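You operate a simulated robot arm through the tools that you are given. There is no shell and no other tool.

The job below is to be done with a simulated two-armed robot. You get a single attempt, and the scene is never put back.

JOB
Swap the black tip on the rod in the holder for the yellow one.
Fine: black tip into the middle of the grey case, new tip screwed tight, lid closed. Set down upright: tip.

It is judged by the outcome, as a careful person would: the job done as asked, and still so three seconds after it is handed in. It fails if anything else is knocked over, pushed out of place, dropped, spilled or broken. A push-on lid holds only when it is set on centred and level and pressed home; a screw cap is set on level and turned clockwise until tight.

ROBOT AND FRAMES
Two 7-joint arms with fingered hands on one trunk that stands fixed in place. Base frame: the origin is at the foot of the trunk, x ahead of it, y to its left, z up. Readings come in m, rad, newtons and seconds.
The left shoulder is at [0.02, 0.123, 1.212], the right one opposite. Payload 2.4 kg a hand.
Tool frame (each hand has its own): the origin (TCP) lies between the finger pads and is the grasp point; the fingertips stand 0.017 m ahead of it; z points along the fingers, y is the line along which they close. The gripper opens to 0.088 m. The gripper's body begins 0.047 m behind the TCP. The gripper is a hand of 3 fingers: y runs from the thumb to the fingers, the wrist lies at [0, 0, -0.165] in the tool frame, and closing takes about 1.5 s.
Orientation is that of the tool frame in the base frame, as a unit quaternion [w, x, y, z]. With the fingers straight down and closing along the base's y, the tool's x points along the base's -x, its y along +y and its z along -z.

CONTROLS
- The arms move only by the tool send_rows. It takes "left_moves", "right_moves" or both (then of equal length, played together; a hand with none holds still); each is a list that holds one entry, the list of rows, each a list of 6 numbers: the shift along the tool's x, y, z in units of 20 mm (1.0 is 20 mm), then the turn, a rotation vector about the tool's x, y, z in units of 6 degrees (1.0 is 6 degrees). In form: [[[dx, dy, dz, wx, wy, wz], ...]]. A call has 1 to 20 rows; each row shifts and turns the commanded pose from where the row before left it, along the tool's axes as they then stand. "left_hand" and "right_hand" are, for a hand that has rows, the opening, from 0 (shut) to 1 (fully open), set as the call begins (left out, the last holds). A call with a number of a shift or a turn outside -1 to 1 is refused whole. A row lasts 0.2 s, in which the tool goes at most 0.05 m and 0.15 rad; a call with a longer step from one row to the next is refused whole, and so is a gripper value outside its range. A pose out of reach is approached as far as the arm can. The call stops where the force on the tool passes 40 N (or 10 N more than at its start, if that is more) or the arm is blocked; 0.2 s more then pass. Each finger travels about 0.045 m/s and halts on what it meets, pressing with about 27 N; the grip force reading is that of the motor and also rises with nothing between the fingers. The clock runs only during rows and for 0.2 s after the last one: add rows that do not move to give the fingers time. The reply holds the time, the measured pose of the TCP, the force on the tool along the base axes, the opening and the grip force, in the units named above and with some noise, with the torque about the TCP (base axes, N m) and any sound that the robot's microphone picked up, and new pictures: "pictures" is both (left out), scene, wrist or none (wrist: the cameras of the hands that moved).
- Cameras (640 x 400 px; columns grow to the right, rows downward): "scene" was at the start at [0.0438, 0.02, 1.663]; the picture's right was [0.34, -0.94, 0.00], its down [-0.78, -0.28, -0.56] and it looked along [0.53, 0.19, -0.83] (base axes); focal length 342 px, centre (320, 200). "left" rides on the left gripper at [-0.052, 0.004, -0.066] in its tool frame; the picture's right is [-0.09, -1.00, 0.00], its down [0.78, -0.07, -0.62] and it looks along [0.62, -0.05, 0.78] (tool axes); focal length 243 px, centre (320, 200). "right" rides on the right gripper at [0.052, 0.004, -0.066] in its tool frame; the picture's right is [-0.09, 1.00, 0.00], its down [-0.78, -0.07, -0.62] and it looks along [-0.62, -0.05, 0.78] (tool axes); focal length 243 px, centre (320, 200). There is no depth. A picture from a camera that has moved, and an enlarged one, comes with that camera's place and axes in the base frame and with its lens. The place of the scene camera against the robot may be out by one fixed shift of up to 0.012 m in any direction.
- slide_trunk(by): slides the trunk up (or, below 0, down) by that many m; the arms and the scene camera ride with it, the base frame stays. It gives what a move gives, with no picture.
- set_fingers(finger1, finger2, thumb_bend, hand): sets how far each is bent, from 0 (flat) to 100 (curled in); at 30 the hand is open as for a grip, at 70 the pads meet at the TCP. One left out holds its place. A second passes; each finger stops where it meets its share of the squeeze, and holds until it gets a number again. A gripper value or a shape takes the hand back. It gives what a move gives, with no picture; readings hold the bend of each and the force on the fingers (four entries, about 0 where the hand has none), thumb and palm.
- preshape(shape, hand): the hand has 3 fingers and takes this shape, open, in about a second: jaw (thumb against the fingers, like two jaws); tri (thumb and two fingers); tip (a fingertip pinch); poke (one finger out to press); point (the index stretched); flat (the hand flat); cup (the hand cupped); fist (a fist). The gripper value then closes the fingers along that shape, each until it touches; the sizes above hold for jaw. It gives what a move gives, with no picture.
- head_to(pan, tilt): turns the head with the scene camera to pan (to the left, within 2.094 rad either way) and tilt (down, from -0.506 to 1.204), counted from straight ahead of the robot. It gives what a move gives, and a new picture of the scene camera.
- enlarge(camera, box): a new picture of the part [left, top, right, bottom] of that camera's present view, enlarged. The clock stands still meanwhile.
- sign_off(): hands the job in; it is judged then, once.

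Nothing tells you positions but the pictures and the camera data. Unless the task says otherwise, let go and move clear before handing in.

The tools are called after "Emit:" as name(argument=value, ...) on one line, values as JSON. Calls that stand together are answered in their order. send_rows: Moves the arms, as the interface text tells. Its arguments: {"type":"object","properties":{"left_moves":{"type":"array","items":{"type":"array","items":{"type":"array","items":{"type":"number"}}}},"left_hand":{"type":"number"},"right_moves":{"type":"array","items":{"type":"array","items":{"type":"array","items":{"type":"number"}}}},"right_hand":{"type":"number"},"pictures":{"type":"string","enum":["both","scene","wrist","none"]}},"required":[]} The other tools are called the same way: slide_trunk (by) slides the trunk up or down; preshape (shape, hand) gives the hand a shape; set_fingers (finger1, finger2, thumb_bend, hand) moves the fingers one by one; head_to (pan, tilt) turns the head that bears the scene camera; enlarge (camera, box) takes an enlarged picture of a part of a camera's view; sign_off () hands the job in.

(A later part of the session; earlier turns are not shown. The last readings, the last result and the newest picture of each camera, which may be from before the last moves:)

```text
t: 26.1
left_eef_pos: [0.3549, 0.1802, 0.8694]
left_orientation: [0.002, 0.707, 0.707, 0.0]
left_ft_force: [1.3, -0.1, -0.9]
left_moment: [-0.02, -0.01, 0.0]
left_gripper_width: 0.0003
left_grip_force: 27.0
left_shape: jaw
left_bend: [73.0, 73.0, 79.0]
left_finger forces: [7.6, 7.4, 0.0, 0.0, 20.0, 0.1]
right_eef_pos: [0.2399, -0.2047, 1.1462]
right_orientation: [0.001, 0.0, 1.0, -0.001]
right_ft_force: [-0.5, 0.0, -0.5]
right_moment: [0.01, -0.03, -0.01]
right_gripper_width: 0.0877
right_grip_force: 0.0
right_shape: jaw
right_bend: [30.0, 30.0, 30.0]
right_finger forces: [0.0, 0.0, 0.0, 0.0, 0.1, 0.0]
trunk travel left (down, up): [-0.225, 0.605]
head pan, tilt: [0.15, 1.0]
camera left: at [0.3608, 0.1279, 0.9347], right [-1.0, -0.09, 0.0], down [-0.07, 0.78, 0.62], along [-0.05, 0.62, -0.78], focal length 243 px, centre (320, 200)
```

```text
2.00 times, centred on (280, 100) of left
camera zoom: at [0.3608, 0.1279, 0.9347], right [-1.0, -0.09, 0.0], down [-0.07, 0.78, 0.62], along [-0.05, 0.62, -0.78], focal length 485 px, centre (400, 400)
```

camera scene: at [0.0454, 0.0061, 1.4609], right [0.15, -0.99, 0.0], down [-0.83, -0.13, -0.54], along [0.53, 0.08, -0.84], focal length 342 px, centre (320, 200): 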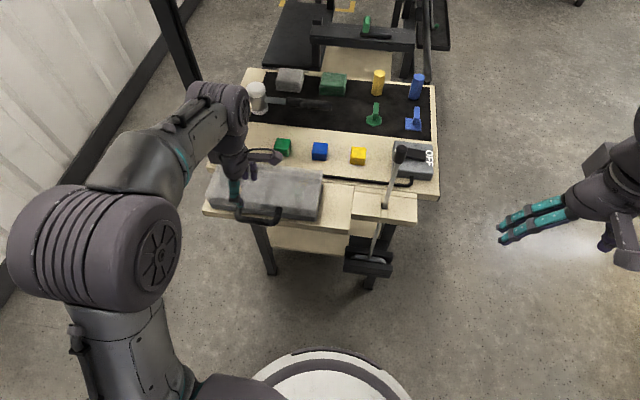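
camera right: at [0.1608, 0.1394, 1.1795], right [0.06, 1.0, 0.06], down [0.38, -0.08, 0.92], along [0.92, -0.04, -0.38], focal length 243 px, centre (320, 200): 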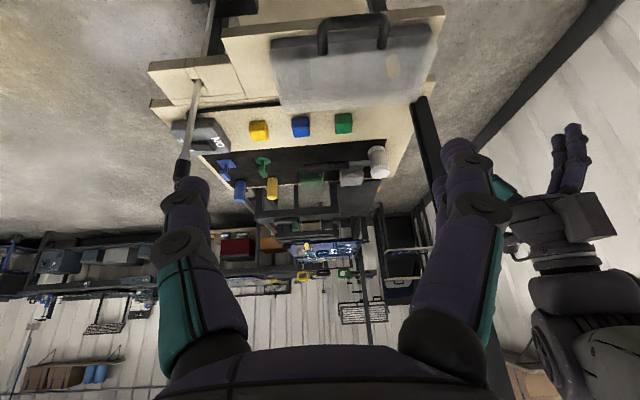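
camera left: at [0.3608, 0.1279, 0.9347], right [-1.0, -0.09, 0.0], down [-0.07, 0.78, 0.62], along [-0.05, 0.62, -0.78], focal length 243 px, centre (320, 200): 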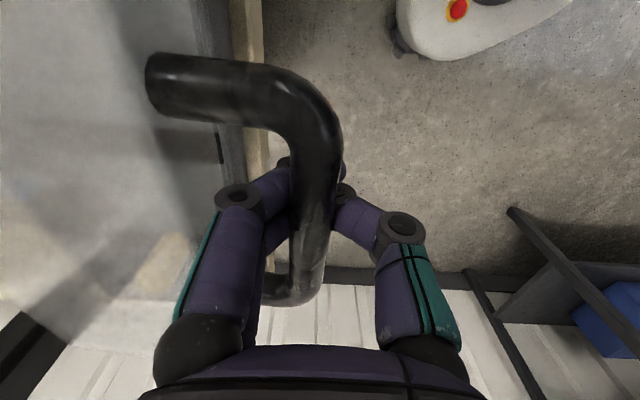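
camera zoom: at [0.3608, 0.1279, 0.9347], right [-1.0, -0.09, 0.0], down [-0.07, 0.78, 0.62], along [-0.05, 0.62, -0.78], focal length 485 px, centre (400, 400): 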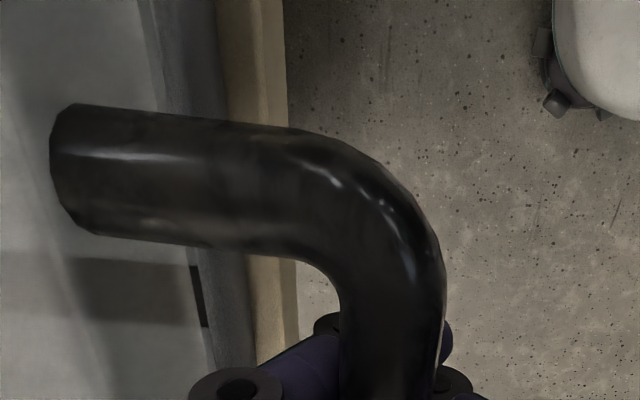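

The lid is hinged at its back edge and has begun to lift. I'll raise the handle along an arc about the hinge, to roughly halfway, then check.

Emit:
send_rows(left_moves=[[[0, 0.15, -0.5, 0, 0, 0], [0, 0.25, -0.6, 0, 0, 0], [0, 0.25, -0.55, 0, 0, 0], [0, 0.3, -0.55, 0, 0, 0], [0, 0.3, -0.5, 0, 0, 0], [0, 0.35, -0.5, 0, 0, 0], [0, 0.4, -0.45, 0, 0, 0], [0, 0.4, -0.4, 0, 0, 0], [0, 0, 0, 0, 0, 0]]], pictures="both")

Emit:
enlarge(camera="scene", box=[195, 110, 335, 230])

```text
t: 28.1
left_eef_pos: [0.4053, 0.1806, 0.9489]
left_orientation: [-0.001, 0.707, 0.707, -0.002]
left_ft_force: [16.5, -2.0, -22.5]
left_moment: [0.0, 0.4, -0.01]
left_gripper_width: 0.0002
left_grip_force: 27.2
left_shape: jaw
left_bend: [73.0, 73.0, 77.0]
left_finger forces: [18.0, 17.9, 0.0, 0.0, 5.7, 0.1]
right_eef_pos: [0.2437, -0.2046, 1.1453]
right_orientation: [-0.001, -0.002, 1.0, 0.0]
right_ft_force: [0.0, -0.4, 0.5]
right_moment: [0.0, -0.03, 0.02]
right_gripper_width: 0.0878
right_grip_force: 0.1
right_shape: jaw
right_bend: [30.0, 30.0, 30.0]
right_finger forces: [0.1, 0.0, 0.0, 0.1, 0.1, 0.0]
trunk travel left (down, up): [-0.225, 0.605]
head pan, tilt: [0.15, 1.0]
camera scene: at [0.0501, 0.0066, 1.4606], right [0.15, -0.99, 0.0], down [-0.83, -0.13, -0.54], along [0.53, 0.08, -0.84], focal length 342 px, centre (320, 200)
camera left: at [0.4115, 0.128, 1.0142], right [-1.0, -0.09, 0.0], down [-0.06, 0.78, 0.62], along [-0.06, 0.62, -0.78], focal length 243 px, centre (320, 200)
```

scene: 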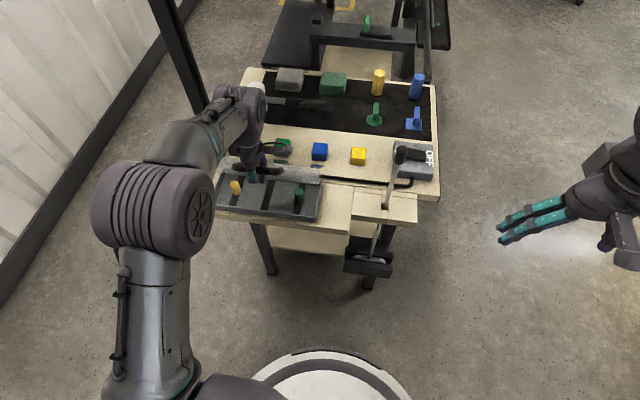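
left: 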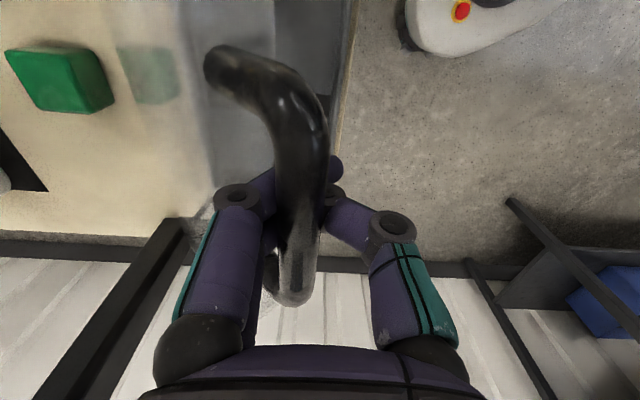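

```text
3.33 times, centred on (265, 170) of scene
camera zoom: at [0.0501, 0.0066, 1.4606], right [0.15, -0.99, 0.0], down [-0.83, -0.13, -0.54], along [0.53, 0.08, -0.84], focal length 1140 px, centre (503, 300)
```

zoom: 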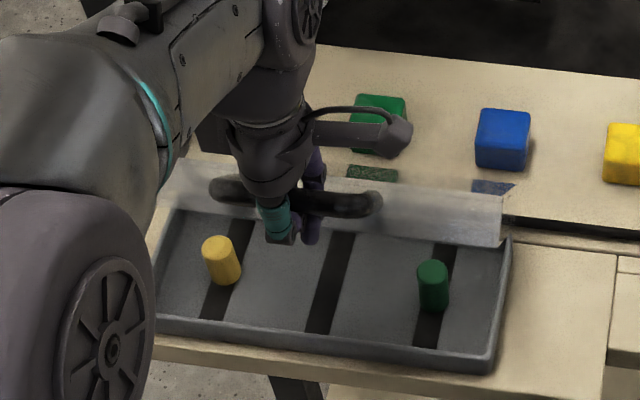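

The tray is open: yellow tip on the left strip, green on the right strip, middle strip empty. The force (16, -22) N points toward the hinge, so I'm pulling a bit too wide; I'll ease inward a few millimetres and check.

Emit:
send_rows(left_moves=[[[0, 0.2, 0.2, 0, 0, 0], [0, 0, 0, 0, 0, 0]]], pictures="none")

```text
t: 28.7
left_eef_pos: [0.4065, 0.1797, 0.9475]
left_orientation: [0.001, 0.707, 0.708, 0.0]
left_ft_force: [4.9, -0.5, -7.2]
left_moment: [0.01, 0.1, -0.02]
left_gripper_width: 0.0
left_grip_force: 26.6
left_shape: jaw
left_bend: [73.0, 73.0, 77.0]
left_finger forces: [9.2, 9.0, 0.1, 0.0, 5.3, 0.0]
right_eef_pos: [0.2414, -0.205, 1.1466]
right_orientation: [0.0, 0.0, 1.0, 0.0]
right_ft_force: [-0.4, -0.2, 0.4]
right_moment: [-0.02, 0.03, -0.03]
right_gripper_width: 0.0879
right_grip_force: 0.1
right_shape: jaw
right_bend: [30.0, 30.0, 30.0]
right_finger forces: [0.0, 0.0, 0.1, 0.0, 0.0, 0.0]
trunk travel left (down, up): [-0.225, 0.605]
head pan, tilt: [0.15, 1.0]
```

Tension dropped to about 9 N. I'll continue the arc in small steps.

Emit:
send_rows(left_moves=[[[0, 0.31, -0.21, 0, 0, 0], [0, 0.31, -0.21, 0, 0, 0], [0, 0.33, -0.19, 0, 0, 0], [0, 0.33, -0.18, 0, 0, 0], [0, 0.36, -0.15, 0, 0, 0], [0, 0.36, -0.14, 0, 0, 0], [0, 0, 0, 0, 0, 0]]], pictures="scene")

Emit:
enlarge(camera="scene", box=[195, 110, 335, 230])

```text
t: 30.3
left_eef_pos: [0.4494, 0.1799, 0.9676]
left_orientation: [-0.001, 0.707, 0.707, -0.002]
left_ft_force: [4.3, -1.1, -19.0]
left_moment: [-0.03, 0.24, -0.02]
left_gripper_width: 0.0
left_grip_force: 26.8
left_shape: jaw
left_bend: [73.0, 73.0, 77.0]
left_finger forces: [12.7, 12.3, 0.0, 0.0, 5.1, 0.1]
right_eef_pos: [0.2414, -0.2037, 1.1462]
right_orientation: [0.001, -0.001, 1.0, 0.0]
right_ft_force: [0.8, -0.2, 0.0]
right_moment: [0.01, 0.0, 0.01]
right_gripper_width: 0.0878
right_grip_force: 0.0
right_shape: jaw
right_bend: [30.0, 30.0, 30.0]
right_finger forces: [0.1, 0.1, 0.1, 0.0, 0.1, 0.0]
trunk travel left (down, up): [-0.225, 0.605]
head pan, tilt: [0.15, 1.0]
camera scene: at [0.048, 0.0066, 1.4607], right [0.15, -0.99, 0.0], down [-0.83, -0.13, -0.54], along [0.53, 0.08, -0.84], focal length 342 px, centre (320, 200)
```

scene: 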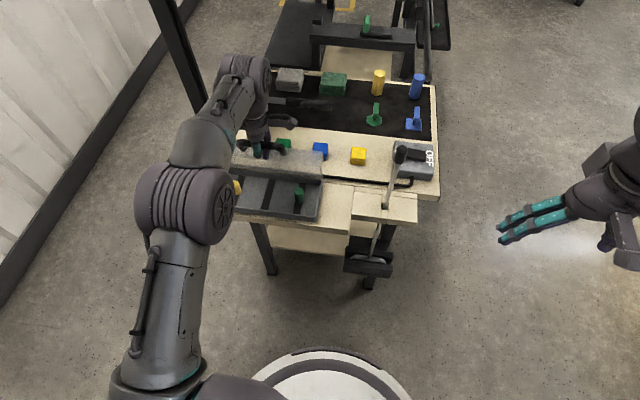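

```text
3.33 times, centred on (265, 170) of scene
camera zoom: at [0.048, 0.0066, 1.4607], right [0.15, -0.99, 0.0], down [-0.83, -0.13, -0.54], along [0.53, 0.08, -0.84], focal length 1140 px, centre (503, 300)
```

zoom: 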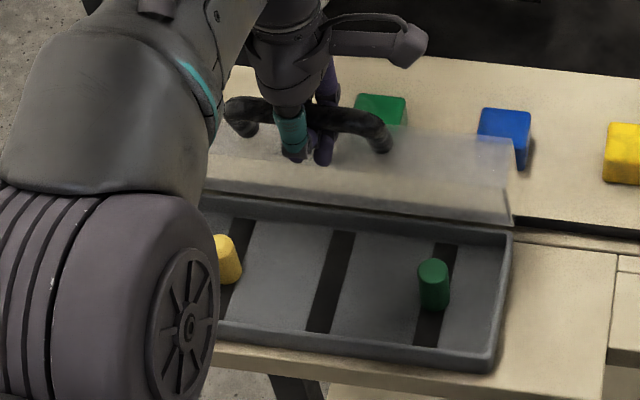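

Tension again, mostly downward; a refit puts the hinge near (0.473, 0.856), so the lid is at about 78°. I'll ease down and keep going past vertical in small steps.

Emit:
send_rows(left_moves=[[[0, 0.1, 0.15, 0, 0, 0], [0, 0.25, 0, 0, 0, 0], [0, 0.3, 0, 0, 0, 0], [0, 0.3, 0.0, 0, 0, 0], [0, 0.3, 0.03, 0, 0, 0], [0, 0, 0, 0, 0, 0]]], pictures="none")

Emit:
enlarge(camera="scene", box=[195, 110, 335, 230])

Emit:
enlarge(camera="left", box=[0, 0, 640, 400])

```text
t: 31.7
left_eef_pos: [0.4658, 0.1806, 0.9616]
left_orientation: [0.001, 0.707, 0.707, -0.001]
left_ft_force: [-0.4, 0.2, 0.5]
left_moment: [0.0, 0.01, 0.02]
left_gripper_width: 0.0
left_grip_force: 27.0
left_shape: jaw
left_bend: [74.0, 74.0, 78.0]
left_finger forces: [0.0, 0.0, 0.1, 0.1, 0.0, 0.0]
left hand out of reach, approached as far as the arm can: row 5
right_eef_pos: [0.2396, -0.2051, 1.1478]
right_orientation: [0.001, -0.001, 1.0, 0.0]
right_ft_force: [0.4, 0.6, -0.3]
right_moment: [0.0, 0.0, -0.04]
right_gripper_width: 0.088
right_grip_force: 0.0
right_shape: jaw
right_bend: [30.0, 30.0, 30.0]
right_finger forces: [0.0, 0.0, 0.0, 0.0, 0.0, 0.0]
trunk travel left (down, up): [-0.225, 0.605]
head pan, tilt: [0.15, 1.0]
```

```text
3.33 times, centred on (265, 170) of scene
camera zoom: at [0.0455, 0.0061, 1.4609], right [0.15, -0.99, 0.0], down [-0.83, -0.13, -0.54], along [0.53, 0.08, -0.84], focal length 1140 px, centre (503, 300)
```

zoom: 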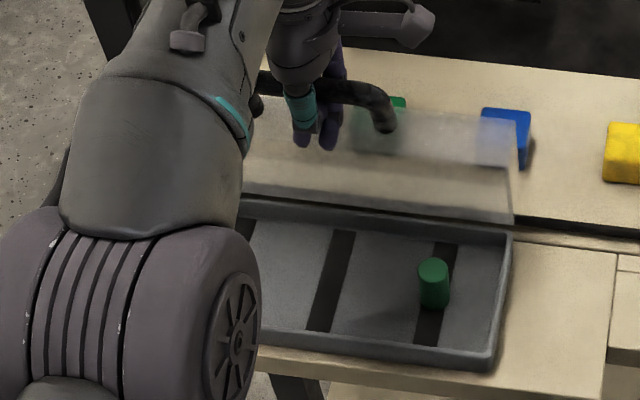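

```text
1.00 times, centred on (320, 200) of left (not enlarged: the box is as wide or as high as the picture)
camera zoom: at [0.472, 0.1282, 1.0286], right [-1.0, -0.09, 0.0], down [-0.07, 0.78, 0.62], along [-0.05, 0.62, -0.78], focal length 243 px, centre (320, 200)
```

zoom: 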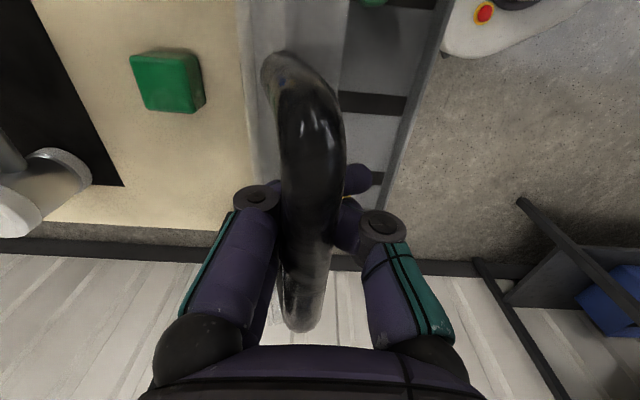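

Force is now zero and the lid stands near vertical, but the left arm is at its reach limit (about 0.465 m shoulder to wrist). Tilting the hand back gains reach; I'll tilt 24° and carry the lid a bit past vertical.

Emit:
send_rows(left_moves=[[[0, 0, 0, -1, 0, 0], [0, 0, 0, -1, 0, 0], [0, 0, 0, -1, 0, 0], [0, 0, 0, -1, 0, 0], [0, 0.25, 0.12, 0, 0, 0], [0, 0.25, 0.13, 0, 0, 0], [0, 0.25, 0.14, 0, 0, 0], [0, 0, 0, 0, 0, 0]]], pictures="none")

Emit:
enlarge(camera="scene", box=[195, 110, 335, 230])

Emit:
enlarge(camera="left", box=[0, 0, 640, 400])

```text
t: 33.5
left_eef_pos: [0.4837, 0.1792, 0.962]
left_orientation: [0.148, 0.691, 0.692, 0.147]
left_ft_force: [0.3, -0.5, -0.2]
left_moment: [0.01, 0.05, -0.01]
left_gripper_width: 0.0
left_grip_force: 26.9
left_shape: jaw
left_bend: [74.0, 74.0, 78.0]
left_finger forces: [0.0, 0.1, 0.1, 0.0, 0.0, 0.1]
right_eef_pos: [0.2397, -0.206, 1.1461]
right_orientation: [0.001, -0.001, 1.0, 0.0]
right_ft_force: [-0.1, 0.4, 0.5]
right_moment: [0.01, 0.02, -0.01]
right_gripper_width: 0.0881
right_grip_force: 0.0
right_shape: jaw
right_bend: [30.0, 30.0, 30.0]
right_finger forces: [0.0, 0.0, 0.0, 0.0, 0.1, 0.0]
trunk travel left (down, up): [-0.225, 0.605]
head pan, tilt: [0.15, 1.0]
```

```text
3.33 times, centred on (265, 170) of scene
camera zoom: at [0.0454, 0.0061, 1.4609], right [0.15, -0.99, 0.0], down [-0.83, -0.13, -0.54], along [0.53, 0.08, -0.84], focal length 1140 px, centre (503, 300)
```

zoom: 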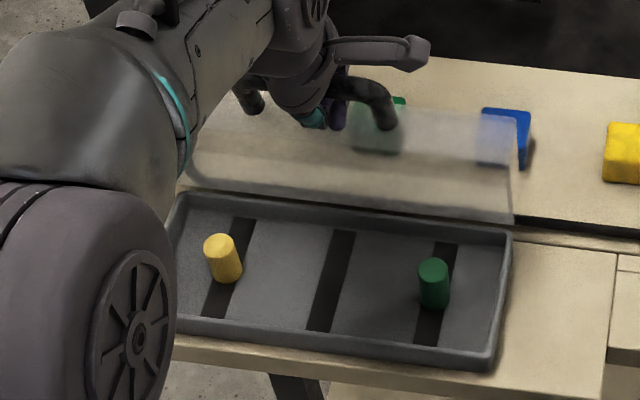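

```text
1.00 times, centred on (320, 200) of left (not enlarged: the box is as wide or as high as the picture)
camera zoom: at [0.4618, 0.1279, 1.0236], right [-0.91, -0.09, -0.41], down [-0.31, 0.78, 0.54], along [0.27, 0.62, -0.74], focal length 243 px, centre (320, 200)
```

zoom: 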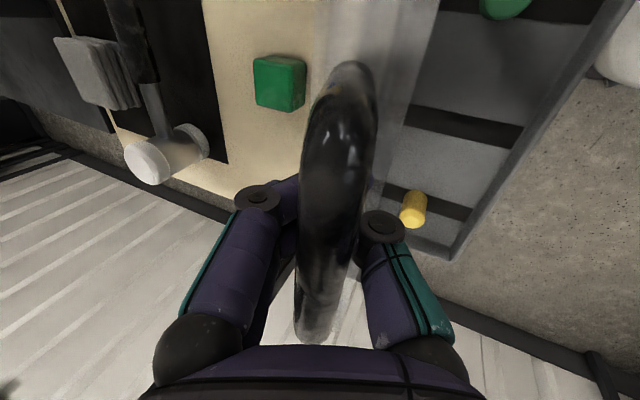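

The lid has stayed where it is with zero load on the fingers, so it seems to rest at its open stop. I'll open the hand gently and check that it stays.

Emit:
send_rows(left_moves=[[[0, 0, 0, 0, 0, 0], [0, 0, 0, 0, 0, 0], [0, 0, 0, 0, 0, 0], [0, 0, 0, 0, 0, 0]]], left_hand=0.35, pictures="none")

Emit:
enlarge(camera="scene", box=[195, 110, 335, 230])

Emit:
enlarge(camera="left", box=[0, 0, 640, 400])

```text
t: 34.5
left_eef_pos: [0.4826, 0.1803, 0.9639]
left_orientation: [0.146, 0.691, 0.693, 0.148]
left_ft_force: [-1.1, 0.7, 14.7]
left_moment: [0.0, 0.0, 0.0]
left_gripper_width: 0.0253
left_grip_force: 0.0
left_shape: jaw
left_bend: [74.0, 74.0, 79.0]
left_finger forces: [0.1, 0.0, 0.0, 0.0, 14.2, 0.1]
right_eef_pos: [0.2394, -0.2054, 1.1483]
right_orientation: [0.002, -0.001, 1.0, 0.0]
right_ft_force: [0.2, -0.4, -0.1]
right_moment: [0.04, 0.0, -0.05]
right_gripper_width: 0.0882
right_grip_force: 0.1
right_shape: jaw
right_bend: [30.0, 30.0, 30.0]
right_finger forces: [0.0, 0.0, 0.0, 0.0, 0.0, 0.0]
trunk travel left (down, up): [-0.225, 0.605]
head pan, tilt: [0.15, 1.0]
```

```text
3.33 times, centred on (265, 170) of scene
camera zoom: at [0.0438, 0.0058, 1.4611], right [0.15, -0.99, 0.0], down [-0.83, -0.13, -0.54], along [0.53, 0.08, -0.84], focal length 1140 px, centre (503, 300)
```

zoom: 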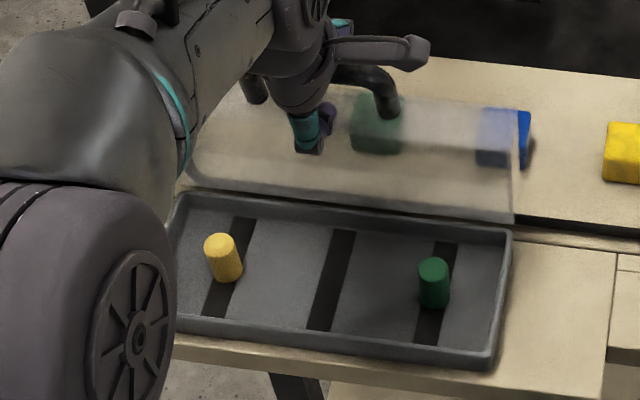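

```text
1.00 times, centred on (320, 200) of left (not enlarged: the box is as wide or as high as the picture)
camera zoom: at [0.4607, 0.1277, 1.0245], right [-0.91, -0.09, -0.41], down [-0.32, 0.78, 0.54], along [0.27, 0.62, -0.74], focal length 243 px, centre (320, 200)
```

zoom: 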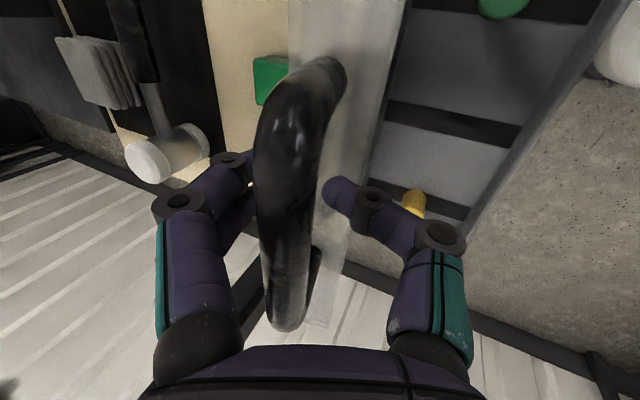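

Opening made the thumb press on the lid's edge (about 15 N) and the lid leaned back slightly more. I'll back the hand out along its own axis a little to relieve it.

Emit:
send_rows(left_moves=[[[0, 0, -0.3, 0, 0, 0], [0, 0, -0.3, 0, 0, 0], [0, 0, 0, 0, 0, 0]]], pictures="none")

Emit:
enlarge(camera="scene", box=[195, 110, 335, 230])

Emit:
enlarge(camera="left", box=[0, 0, 640, 400])

```text
t: 35.3
left_eef_pos: [0.4783, 0.1797, 0.9715]
left_orientation: [0.147, 0.691, 0.692, 0.146]
left_ft_force: [0.0, 1.1, -0.5]
left_moment: [-0.01, 0.02, -0.02]
left_gripper_width: 0.0305
left_grip_force: 0.1
left_shape: jaw
left_bend: [74.0, 74.0, 70.0]
left_finger forces: [0.0, 0.0, 0.0, 0.1, 0.1, 0.0]
right_eef_pos: [0.2391, -0.2043, 1.1468]
right_orientation: [0.0, -0.001, 1.0, 0.0]
right_ft_force: [-0.6, -0.8, -0.1]
right_moment: [0.0, -0.04, 0.01]
right_gripper_width: 0.0878
right_grip_force: 0.0
right_shape: jaw
right_bend: [30.0, 30.0, 30.0]
right_finger forces: [0.0, 0.0, 0.1, 0.0, 0.1, 0.1]
trunk travel left (down, up): [-0.225, 0.605]
head pan, tilt: [0.15, 1.0]
```

```text
3.33 times, centred on (265, 170) of scene
camera zoom: at [0.0454, 0.0061, 1.4609], right [0.15, -0.99, 0.0], down [-0.83, -0.13, -0.54], along [0.53, 0.08, -0.84], focal length 1140 px, centre (503, 300)
```

zoom: 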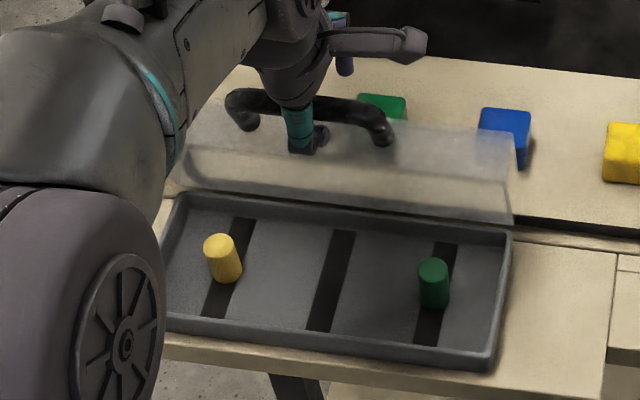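

```text
1.00 times, centred on (320, 200) of left (not enlarged: the box is as wide or as high as the picture)
camera zoom: at [0.4568, 0.1278, 1.0342], right [-0.91, -0.09, -0.4], down [-0.31, 0.78, 0.54], along [0.27, 0.62, -0.74], focal length 243 px, centre (320, 200)
```

zoom: 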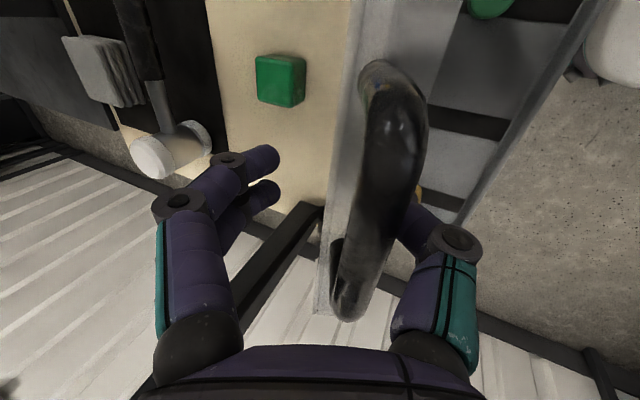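

The handle has swung forward and sits next to the thumb, with almost no load. I'll test whether it follows the thumb or holds by itself by easing back a few millimetres.

Emit:
send_rows(left_moves=[[[0, -0.3, 0, 0, 0, 0], [0, 0, 0, 0, 0, 0], [0, 0, 0, 0, 0, 0]]], pictures="none")

Emit:
enlarge(camera="scene", box=[195, 110, 335, 230])

Emit:
enlarge(camera="left", box=[0, 0, 640, 400])

```text
t: 36.1
left_eef_pos: [0.474, 0.1803, 0.9711]
left_orientation: [0.147, 0.692, 0.691, 0.148]
left_ft_force: [-0.3, -0.3, -0.3]
left_moment: [0.0, -0.05, 0.02]
left_gripper_width: 0.0304
left_grip_force: 0.1
left_shape: jaw
left_bend: [74.0, 74.0, 70.0]
left_finger forces: [0.0, 0.0, 0.0, 0.1, 0.0, 0.1]
right_eef_pos: [0.24, -0.2049, 1.147]
right_orientation: [0.001, -0.002, 1.0, 0.0]
right_ft_force: [-0.2, 0.4, 0.3]
right_moment: [0.0, -0.01, 0.0]
right_gripper_width: 0.0877
right_grip_force: 0.1
right_shape: jaw
right_bend: [30.0, 30.0, 30.0]
right_finger forces: [0.0, 0.0, 0.1, 0.0, 0.0, 0.0]
trunk travel left (down, up): [-0.225, 0.605]
head pan, tilt: [0.15, 1.0]
```

```text
3.33 times, centred on (265, 170) of scene
camera zoom: at [0.0454, 0.0061, 1.4609], right [0.15, -0.99, 0.0], down [-0.83, -0.13, -0.54], along [0.53, 0.08, -0.84], focal length 1140 px, centre (503, 300)
```

zoom: 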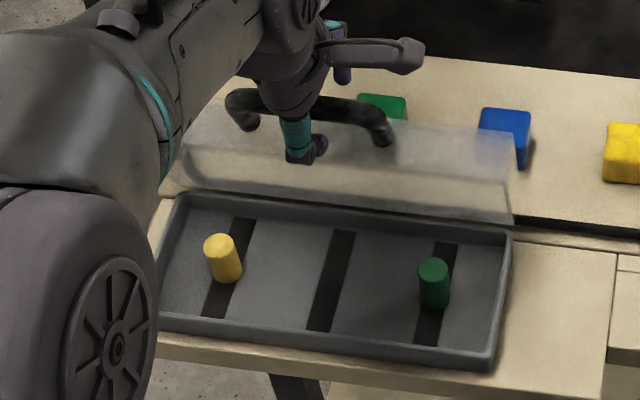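

```text
1.00 times, centred on (320, 200) of left (not enlarged: the box is as wide or as high as the picture)
camera zoom: at [0.4515, 0.1282, 1.0321], right [-0.91, -0.09, -0.41], down [-0.31, 0.78, 0.54], along [0.27, 0.62, -0.74], focal length 243 px, centre (320, 200)
```

zoom: 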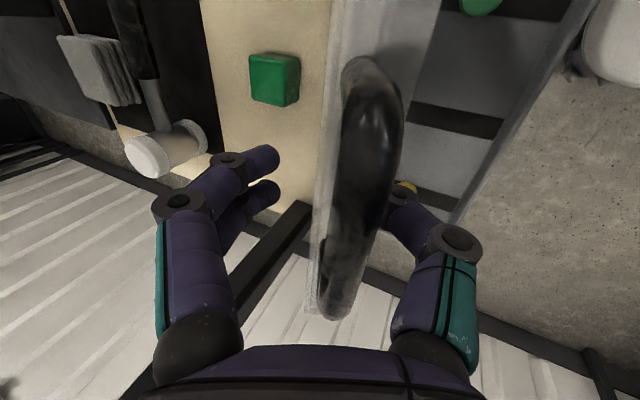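

The handle stayed put when the thumb backed off, so the hinge holds the lid where it's left. I'll use the thumb to push it a bit further back (past vertical) for clearance, then withdraw.

Emit:
send_rows(left_moves=[[[0, 0.23, 0.1, 0, 0, 0], [0, 0.23, 0.1, 0, 0, 0], [0, 0.23, 0.1, 0, 0, 0], [0, 0.23, 0.1, 0, 0, 0], [0, 0.23, 0.1, 0, 0, 0], [0, 0.23, 0.1, 0, 0, 0], [0, 0.23, 0.1, 0, 0, 0], [0, 0.23, 0.1, 0, 0, 0], [0, 0, 0, 0, 0, 0]]], pictures="none")

Emit:
enlarge(camera="scene", box=[195, 110, 335, 230])

Emit:
enlarge(camera="left", box=[0, 0, 640, 400])

```text
t: 38.1
left_eef_pos: [0.5128, 0.1797, 0.9699]
left_orientation: [0.147, 0.692, 0.692, 0.147]
left_ft_force: [0.3, 0.8, 4.5]
left_moment: [0.03, 0.05, 0.03]
left_gripper_width: 0.0275
left_grip_force: 0.0
left_shape: jaw
left_bend: [74.0, 74.0, 73.0]
left_finger forces: [0.0, 0.0, 0.0, 0.0, 4.7, 0.1]
right_eef_pos: [0.239, -0.2033, 1.1468]
right_orientation: [0.001, -0.001, 1.0, 0.001]
right_ft_force: [-0.1, 0.6, -0.4]
right_moment: [-0.03, 0.0, 0.01]
right_gripper_width: 0.088
right_grip_force: 0.0
right_shape: jaw
right_bend: [30.0, 30.0, 30.0]
right_finger forces: [0.0, 0.1, 0.0, 0.1, 0.0, 0.1]
trunk travel left (down, up): [-0.225, 0.605]
head pan, tilt: [0.15, 1.0]
```

```text
3.33 times, centred on (265, 170) of scene
camera zoom: at [0.0451, 0.0061, 1.4609], right [0.15, -0.99, 0.0], down [-0.83, -0.13, -0.54], along [0.53, 0.08, -0.84], focal length 1140 px, centre (503, 300)
```

zoom: 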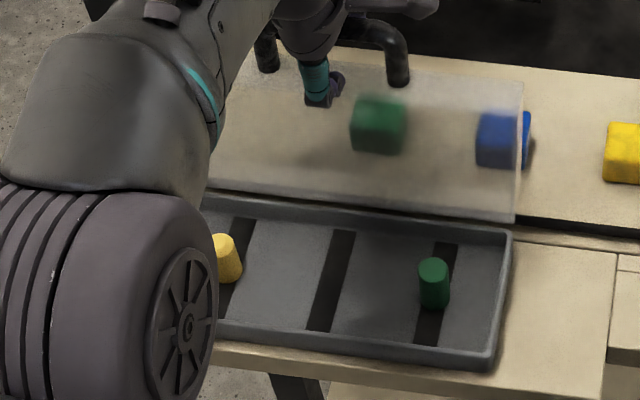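

```text
1.00 times, centred on (320, 200) of left (not enlarged: the box is as wide or as high as the picture)
camera zoom: at [0.4911, 0.1279, 1.0326], right [-0.91, -0.09, -0.41], down [-0.31, 0.78, 0.54], along [0.27, 0.62, -0.74], focal length 243 px, centre (320, 200)
```

zoom: 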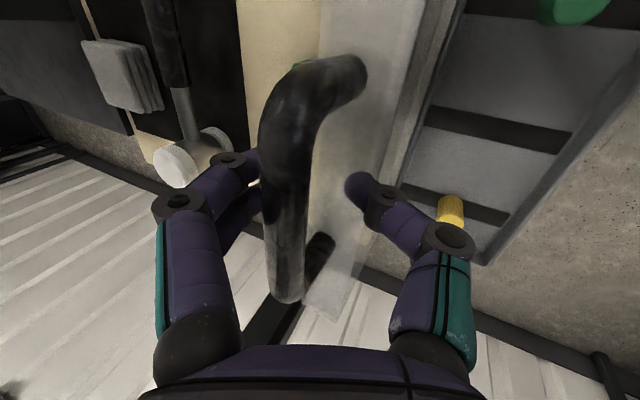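

The lid is now about 105° open, and the bar is close to the finger side. I'll open the two fingers only (away from the bar) and then withdraw along the hand's axis.

Emit:
set_fingers(hand="left", finger1=50, finger2=50)

Emit:
enlarge(camera="left", box=[0, 0, 640, 400])

```text
t: 39.1
left_eef_pos: [0.5125, 0.18, 0.9705]
left_orientation: [0.146, 0.691, 0.692, 0.147]
left_ft_force: [0.2, 0.8, 4.5]
left_moment: [0.05, 0.01, -0.01]
left_gripper_width: 0.0278
left_grip_force: 2.3
left_shape: fingers
left_bend: [50.0, 50.0, 73.0]
left_finger forces: [0.0, 0.0, 0.1, 0.0, 4.3, 0.1]
right_eef_pos: [0.2383, -0.2044, 1.1471]
right_orientation: [0.001, 0.0, 1.0, 0.001]
right_ft_force: [0.8, -0.1, -0.2]
right_moment: [0.0, 0.01, 0.05]
right_gripper_width: 0.088
right_grip_force: 0.1
right_shape: jaw
right_bend: [30.0, 30.0, 30.0]
right_finger forces: [0.1, 0.1, 0.1, 0.0, 0.0, 0.0]
trunk travel left (down, up): [-0.225, 0.605]
head pan, tilt: [0.15, 1.0]
```

```text
1.00 times, centred on (320, 200) of left (not enlarged: the box is as wide or as high as the picture)
camera zoom: at [0.491, 0.1279, 1.0326], right [-0.91, -0.09, -0.41], down [-0.31, 0.78, 0.54], along [0.27, 0.62, -0.74], focal length 243 px, centre (320, 200)
```

zoom: 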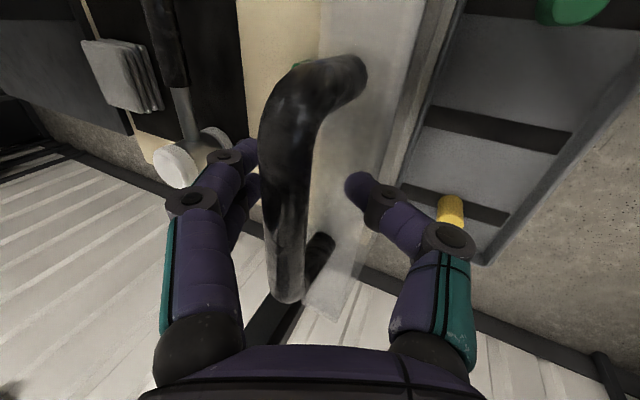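

Emit:
send_rows(left_moves=[[[0, 0.05, -0.5, 0, 0, 0], [0, 0.05, -0.5, 0, 0, 0], [0, 0, -0.8, 0, 0, 0], [0, 0, -0.8, 0, 0, 0], [0, 0, -0.8, 0, 0, 0], [0, 0, 0, 0, 0, 0]]], pictures="both")

Emit:
enlarge(camera="scene", box=[195, 110, 335, 230])

```text
t: 40.5
left_eef_pos: [0.4876, 0.1805, 1.0348]
left_orientation: [0.147, 0.692, 0.692, 0.147]
left_ft_force: [-0.8, 0.2, 0.7]
left_moment: [-0.03, 0.0, 0.02]
left_gripper_width: 0.0338
left_grip_force: 0.1
left_shape: fingers
left_bend: [50.0, 50.0, 70.0]
left_finger forces: [0.1, 0.1, 0.1, 0.1, 0.0, 0.1]
right_eef_pos: [0.2394, -0.2045, 1.1472]
right_orientation: [0.001, 0.0, 1.0, 0.0]
right_ft_force: [0.0, 0.5, 0.4]
right_moment: [0.01, -0.02, 0.0]
right_gripper_width: 0.0877
right_grip_force: 0.0
right_shape: jaw
right_bend: [30.0, 30.0, 30.0]
right_finger forces: [0.0, 0.0, 0.0, 0.1, 0.0, 0.0]
trunk travel left (down, up): [-0.225, 0.605]
head pan, tilt: [0.15, 1.0]
camera scene: at [0.0454, 0.0061, 1.4609], right [0.15, -0.99, 0.0], down [-0.83, -0.13, -0.54], along [0.53, 0.08, -0.84], focal length 342 px, centre (320, 200)
camera left: at [0.4655, 0.1283, 1.0955], right [-0.91, -0.09, -0.41], down [-0.31, 0.78, 0.54], along [0.27, 0.62, -0.74], focal length 243 px, centre (320, 200)
```

scene: 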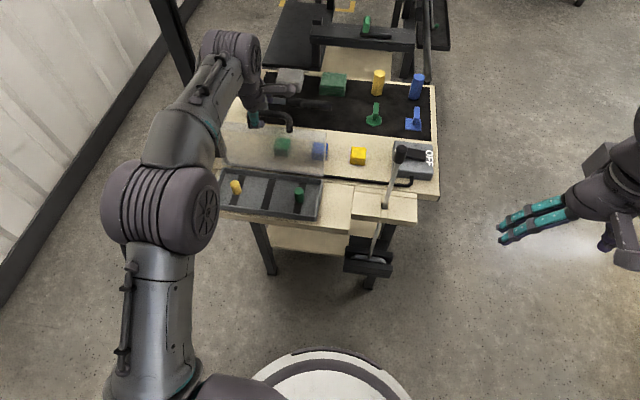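
left: 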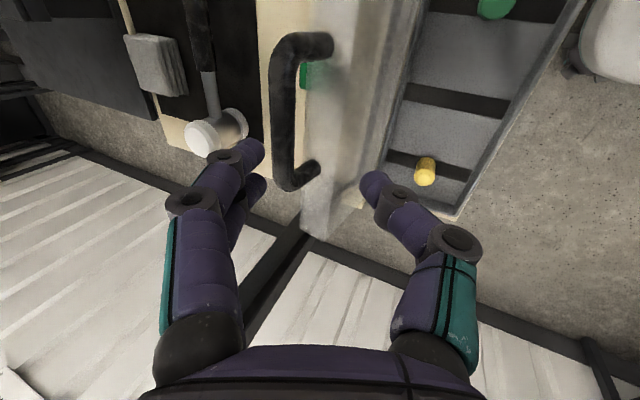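

```text
3.33 times, centred on (265, 170) of scene
camera zoom: at [0.0454, 0.0061, 1.4609], right [0.15, -0.99, 0.0], down [-0.83, -0.13, -0.54], along [0.53, 0.08, -0.84], focal length 1140 px, centre (503, 300)
```

zoom: 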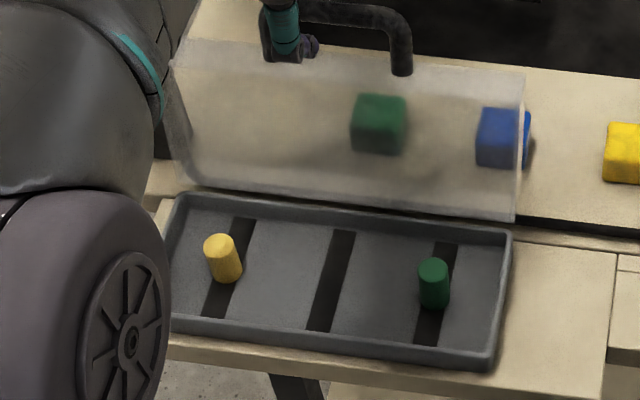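

The lid stands open on its own and the case hasn't shifted. I'll lift the left hand clear, untilt it, and move over the yellow tip for a good look.

Emit:
send_rows(left_moves=[[[0, 0, -1, 0, 0, 0], [0, 0, -1, 0, 0, 0], [1, -0.9, -0.4, 0, 0, 0], [1, -0.9, -0.4, 0, 0, 0], [1, -0.9, -0.4, 0, 0, 0], [0.3, 0, 0.5, 1, 0, 0], [0, 0, 0.5, 1, 0, 0], [0, 0, 0.5, 1, 0, 0], [0, 0, 0.5, 1, 0, 0], [0, 0, 0, 0, 0, 0]]], left_hand=0.6, pictures="both")

```text
t: 42.7
left_eef_pos: [0.4213, 0.2466, 1.0316]
left_orientation: [-0.001, 0.707, 0.707, 0.0]
left_ft_force: [0.6, -0.1, -0.5]
left_moment: [0.01, -0.02, 0.02]
left_gripper_width: 0.0529
left_grip_force: 0.1
left_shape: jaw
left_bend: [71.0, 71.0, 71.0]
left_finger forces: [0.0, 0.0, 0.1, 0.1, 0.1, 0.0]
right_eef_pos: [0.2399, -0.2039, 1.1463]
right_orientation: [0.001, -0.001, 1.0, 0.0]
right_ft_force: [0.6, 0.3, -0.9]
right_moment: [0.05, 0.0, -0.02]
right_gripper_width: 0.0878
right_grip_force: 0.0
right_shape: jaw
right_bend: [30.0, 30.0, 30.0]
right_finger forces: [0.0, 0.0, 0.0, 0.0, 0.0, 0.0]
trunk travel left (down, up): [-0.225, 0.605]
head pan, tilt: [0.15, 1.0]
camera scene: at [0.0453, 0.0061, 1.4609], right [0.15, -0.99, 0.0], down [-0.83, -0.13, -0.54], along [0.53, 0.08, -0.84], focal length 342 px, centre (320, 200)
camera left: at [0.4275, 0.1942, 1.0977], right [-1.0, -0.09, 0.0], down [-0.07, 0.78, 0.62], along [-0.05, 0.62, -0.78], focal length 243 px, centre (320, 200)
```

scene: 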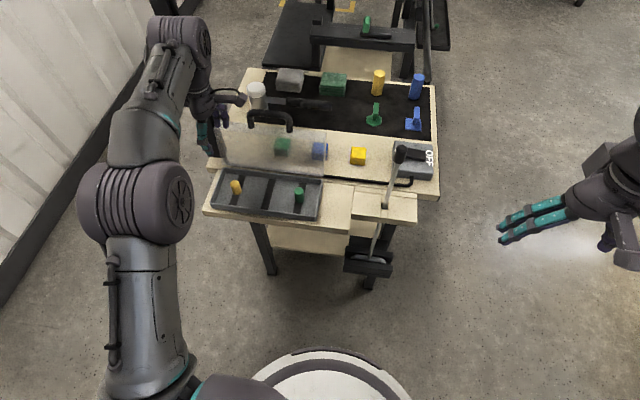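
left: 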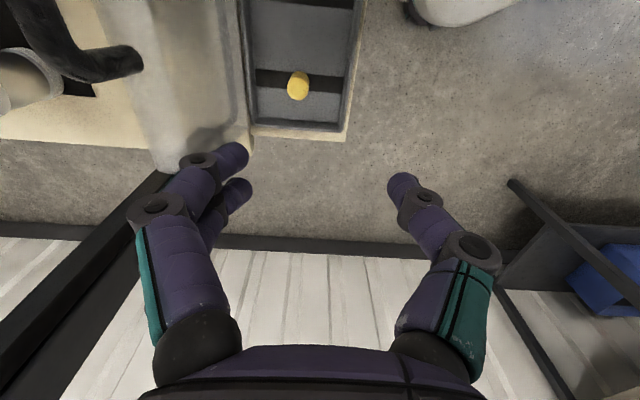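

Emit:
enlarge(camera="left", box=[230, 20, 370, 140])

Emit:
enlarge(camera="scene", box=[200, 150, 350, 240])

```text
3.33 times, centred on (300, 80) of left
camera zoom: at [0.4275, 0.1942, 1.0977], right [-1.0, -0.09, 0.0], down [-0.07, 0.78, 0.62], along [-0.05, 0.62, -0.78], focal length 809 px, centre (387, 600)
```

zoom: 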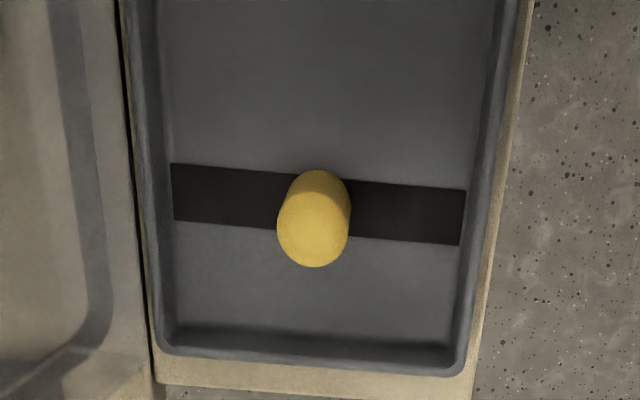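

```text
4.27 times, centred on (275, 195) of scene
camera zoom: at [0.0453, 0.0061, 1.4609], right [0.15, -0.99, 0.0], down [-0.83, -0.13, -0.54], along [0.53, 0.08, -0.84], focal length 1459 px, centre (512, 221)
```

zoom: 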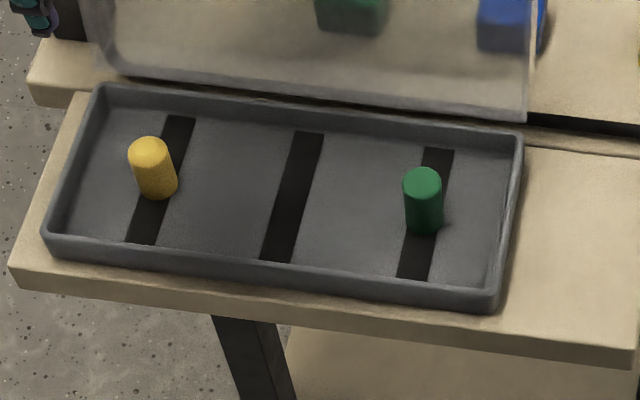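

The view is clear: tray with three dark strips, yellow on the left strip, green on the right strip, the middle strip empty. The yellow tip (Ø≈20 mm, ≈33 mm tall) is at about (0.443, 0.252). I'll align above it and descend part way.

Emit:
send_rows(left_moves=[[[0.25, 0.55, 0, 0, 0, 0], [0, 0.55, 0, 0, 0, 0], [0, 0, 1, 0, 0, 0], [0, 0, 1, 0, 0, 0], [0, 0, 1, 0, 0, 0], [0, 0, 1, 0, 0, 0], [0, 0, 1, 0, 0, 0], [0, 0, 0, 0, 0, 0]]], left_hand=0.6, pictures="wrist")

Emit:
enlarge(camera="left", box=[220, 60, 420, 210])

Emit:
enlarge(camera="scene", box=[180, 120, 350, 240])

```text
t: 44.5
left_eef_pos: [0.4386, 0.2493, 0.9312]
left_orientation: [0.0, 0.706, 0.708, 0.0]
left_ft_force: [0.4, 0.6, -0.7]
left_moment: [-0.06, 0.0, 0.0]
left_gripper_width: 0.053
left_grip_force: 0.2
left_shape: jaw
left_bend: [71.0, 71.0, 71.0]
left_finger forces: [0.0, 0.0, 0.0, 0.0, 0.0, 0.1]
left hand out of reach, approached as far as the arm can: row 2
right_eef_pos: [0.2402, -0.2043, 1.1471]
right_orientation: [0.0, -0.001, 1.0, 0.0]
right_ft_force: [0.6, 0.3, -1.1]
right_moment: [0.02, -0.02, 0.01]
right_gripper_width: 0.0881
right_grip_force: 0.0
right_shape: jaw
right_bend: [30.0, 30.0, 30.0]
right_finger forces: [0.0, 0.1, 0.1, 0.1, 0.1, 0.0]
trunk travel left (down, up): [-0.225, 0.605]
head pan, tilt: [0.15, 1.0]
camera left: at [0.4436, 0.1975, 0.9966], right [-1.0, -0.09, 0.0], down [-0.07, 0.78, 0.62], along [-0.05, 0.62, -0.78], focal length 243 px, centre (320, 200)
```

left: 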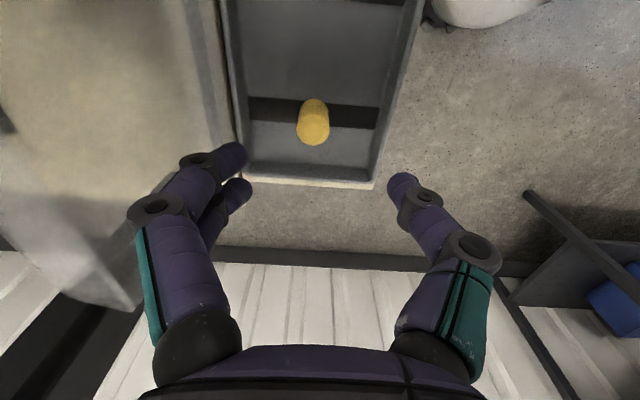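

```text
2.67 times, centred on (320, 135) of left
camera zoom: at [0.4436, 0.1975, 0.9966], right [-1.0, -0.09, 0.0], down [-0.07, 0.78, 0.62], along [-0.05, 0.62, -0.78], focal length 647 px, centre (320, 373)
```

zoom: 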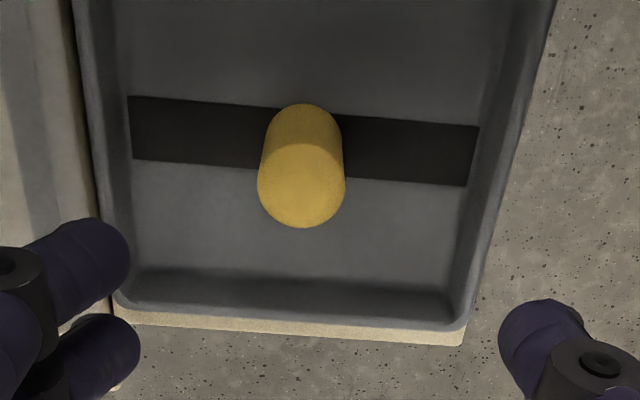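

```text
3.33 times, centred on (265, 180) of scene
camera zoom: at [0.0454, 0.0061, 1.4609], right [0.15, -0.99, 0.0], down [-0.83, -0.13, -0.54], along [0.53, 0.08, -0.84], focal length 1140 px, centre (503, 267)
```

zoom: 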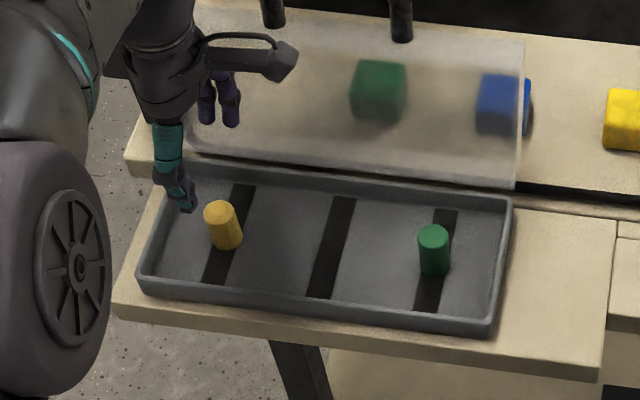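

Triangulating gives the tray floor at z≈0.83 and the yellow tip centred at about (0.444, 0.255), top ≈0.861. I'll narrow the opening, centre, and descend with a check just above.

Emit:
send_rows(left_moves=[[[0.285, 0.255, 0, 0, 0, 0], [0, 0, 0, 0, 0, 0], [0, 0, 0.9, 0, 0, 0], [0, 0, 0.9, 0, 0, 0], [0, 0, 0, 0, 0, 0]]], left_hand=0.5, pictures="wrist")

Emit:
enlarge(camera="left", box=[220, 80, 420, 230])

```text
t: 45.7
left_eef_pos: [0.4444, 0.2553, 0.8943]
left_orientation: [0.0, 0.707, 0.707, -0.001]
left_ft_force: [-0.4, -0.2, -0.9]
left_moment: [-0.01, 0.03, 0.01]
left_gripper_width: 0.0442
left_grip_force: 0.1
left_shape: jaw
left_bend: [72.0, 72.0, 70.0]
left_finger forces: [0.1, 0.0, 0.0, 0.1, 0.0, 0.1]
right_eef_pos: [0.2406, -0.2054, 1.1476]
right_orientation: [0.001, 0.0, 1.0, 0.0]
right_ft_force: [0.3, 0.2, 1.0]
right_moment: [-0.01, 0.02, 0.02]
right_gripper_width: 0.0879
right_grip_force: 0.0
right_shape: jaw
right_bend: [30.0, 30.0, 30.0]
right_finger forces: [0.1, 0.0, 0.0, 0.1, 0.1, 0.0]
trunk travel left (down, up): [-0.225, 0.605]
head pan, tilt: [0.15, 1.0]
camera left: at [0.4491, 0.2032, 0.9598], right [-1.0, -0.09, 0.0], down [-0.07, 0.78, 0.62], along [-0.05, 0.62, -0.78], focal length 243 px, centre (320, 200)
```

left: 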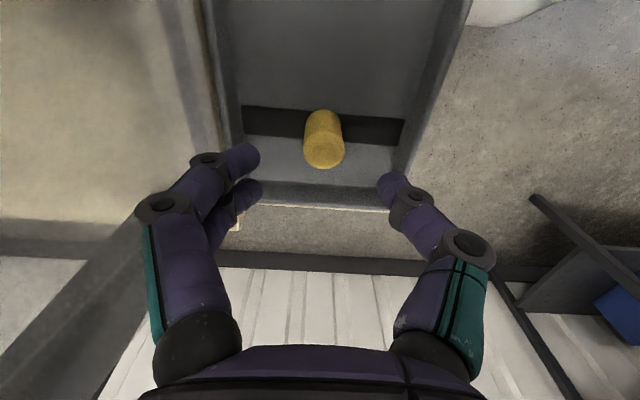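

```text
2.67 times, centred on (320, 155) of left
camera zoom: at [0.4491, 0.2032, 0.9598], right [-1.0, -0.09, 0.0], down [-0.07, 0.78, 0.62], along [-0.05, 0.62, -0.78], focal length 647 px, centre (320, 320)
```

zoom: 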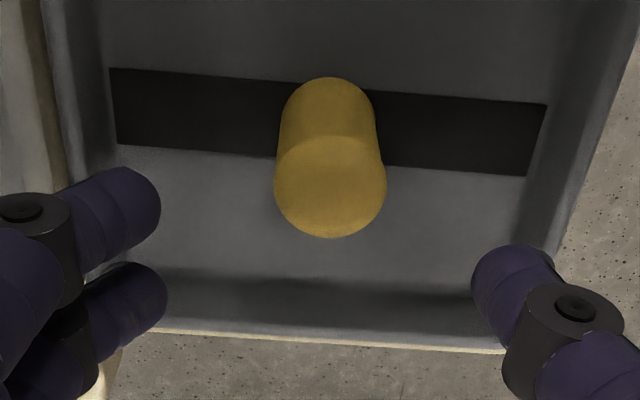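

The tip is nearly centred. A small correction, then descend to grasp height and close.

Emit:
send_rows(left_moves=[[[-0.1, -0.07, 0, 0, 0, 0], [0, 0, 0.5, 0, 0, 0], [0, 0, 0.5, 0, 0, 0], [0, 0, 0.5, 0, 0, 0], [0, 0, 0.4, 0, 0, 0], [0, 0, 0, 0, 0, 0]]], left_hand=0.5, pictures="wrist")

Emit:
enlarge(camera="scene", box=[180, 120, 350, 240])

```text
t: 47.1
left_eef_pos: [0.4429, 0.2526, 0.8571]
left_orientation: [0.0, 0.707, 0.707, 0.0]
left_ft_force: [0.1, 0.7, 0.3]
left_moment: [-0.02, 0.02, 0.0]
left_gripper_width: 0.0447
left_grip_force: 0.0
left_shape: jaw
left_bend: [72.0, 72.0, 70.0]
left_finger forces: [0.0, 0.0, 0.0, 0.0, 0.0, 0.1]
right_eef_pos: [0.2402, -0.2042, 1.1462]
right_orientation: [0.001, -0.001, 1.0, 0.0]
right_ft_force: [0.1, -0.4, -0.4]
right_moment: [0.0, -0.01, -0.02]
right_gripper_width: 0.0878
right_grip_force: 0.0
right_shape: jaw
right_bend: [30.0, 30.0, 30.0]
right_finger forces: [0.0, 0.0, 0.1, 0.0, 0.0, 0.0]
trunk travel left (down, up): [-0.225, 0.605]
head pan, tilt: [0.15, 1.0]
camera left: at [0.4474, 0.2009, 0.9225], right [-1.0, -0.09, 0.0], down [-0.07, 0.78, 0.62], along [-0.05, 0.62, -0.78], focal length 243 px, centre (320, 200)
```

left: 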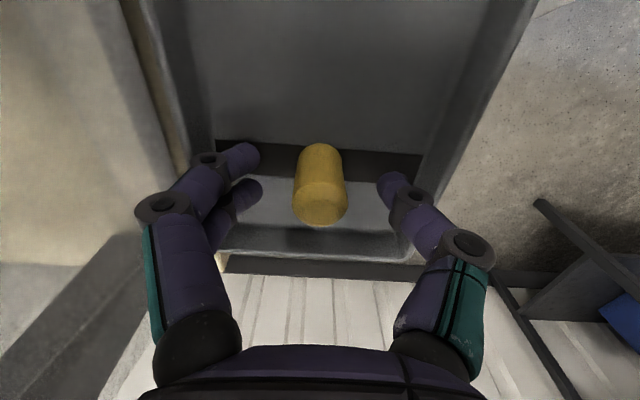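

```text
3.33 times, centred on (265, 180) of scene
camera zoom: at [0.0454, 0.0061, 1.4609], right [0.15, -0.99, 0.0], down [-0.83, -0.13, -0.54], along [0.53, 0.08, -0.84], focal length 1140 px, centre (503, 267)
```

zoom: 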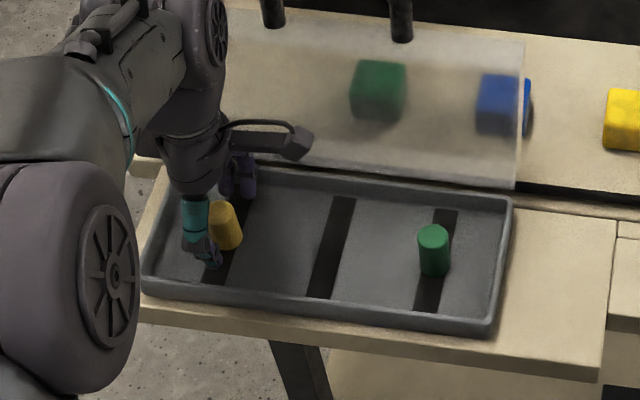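

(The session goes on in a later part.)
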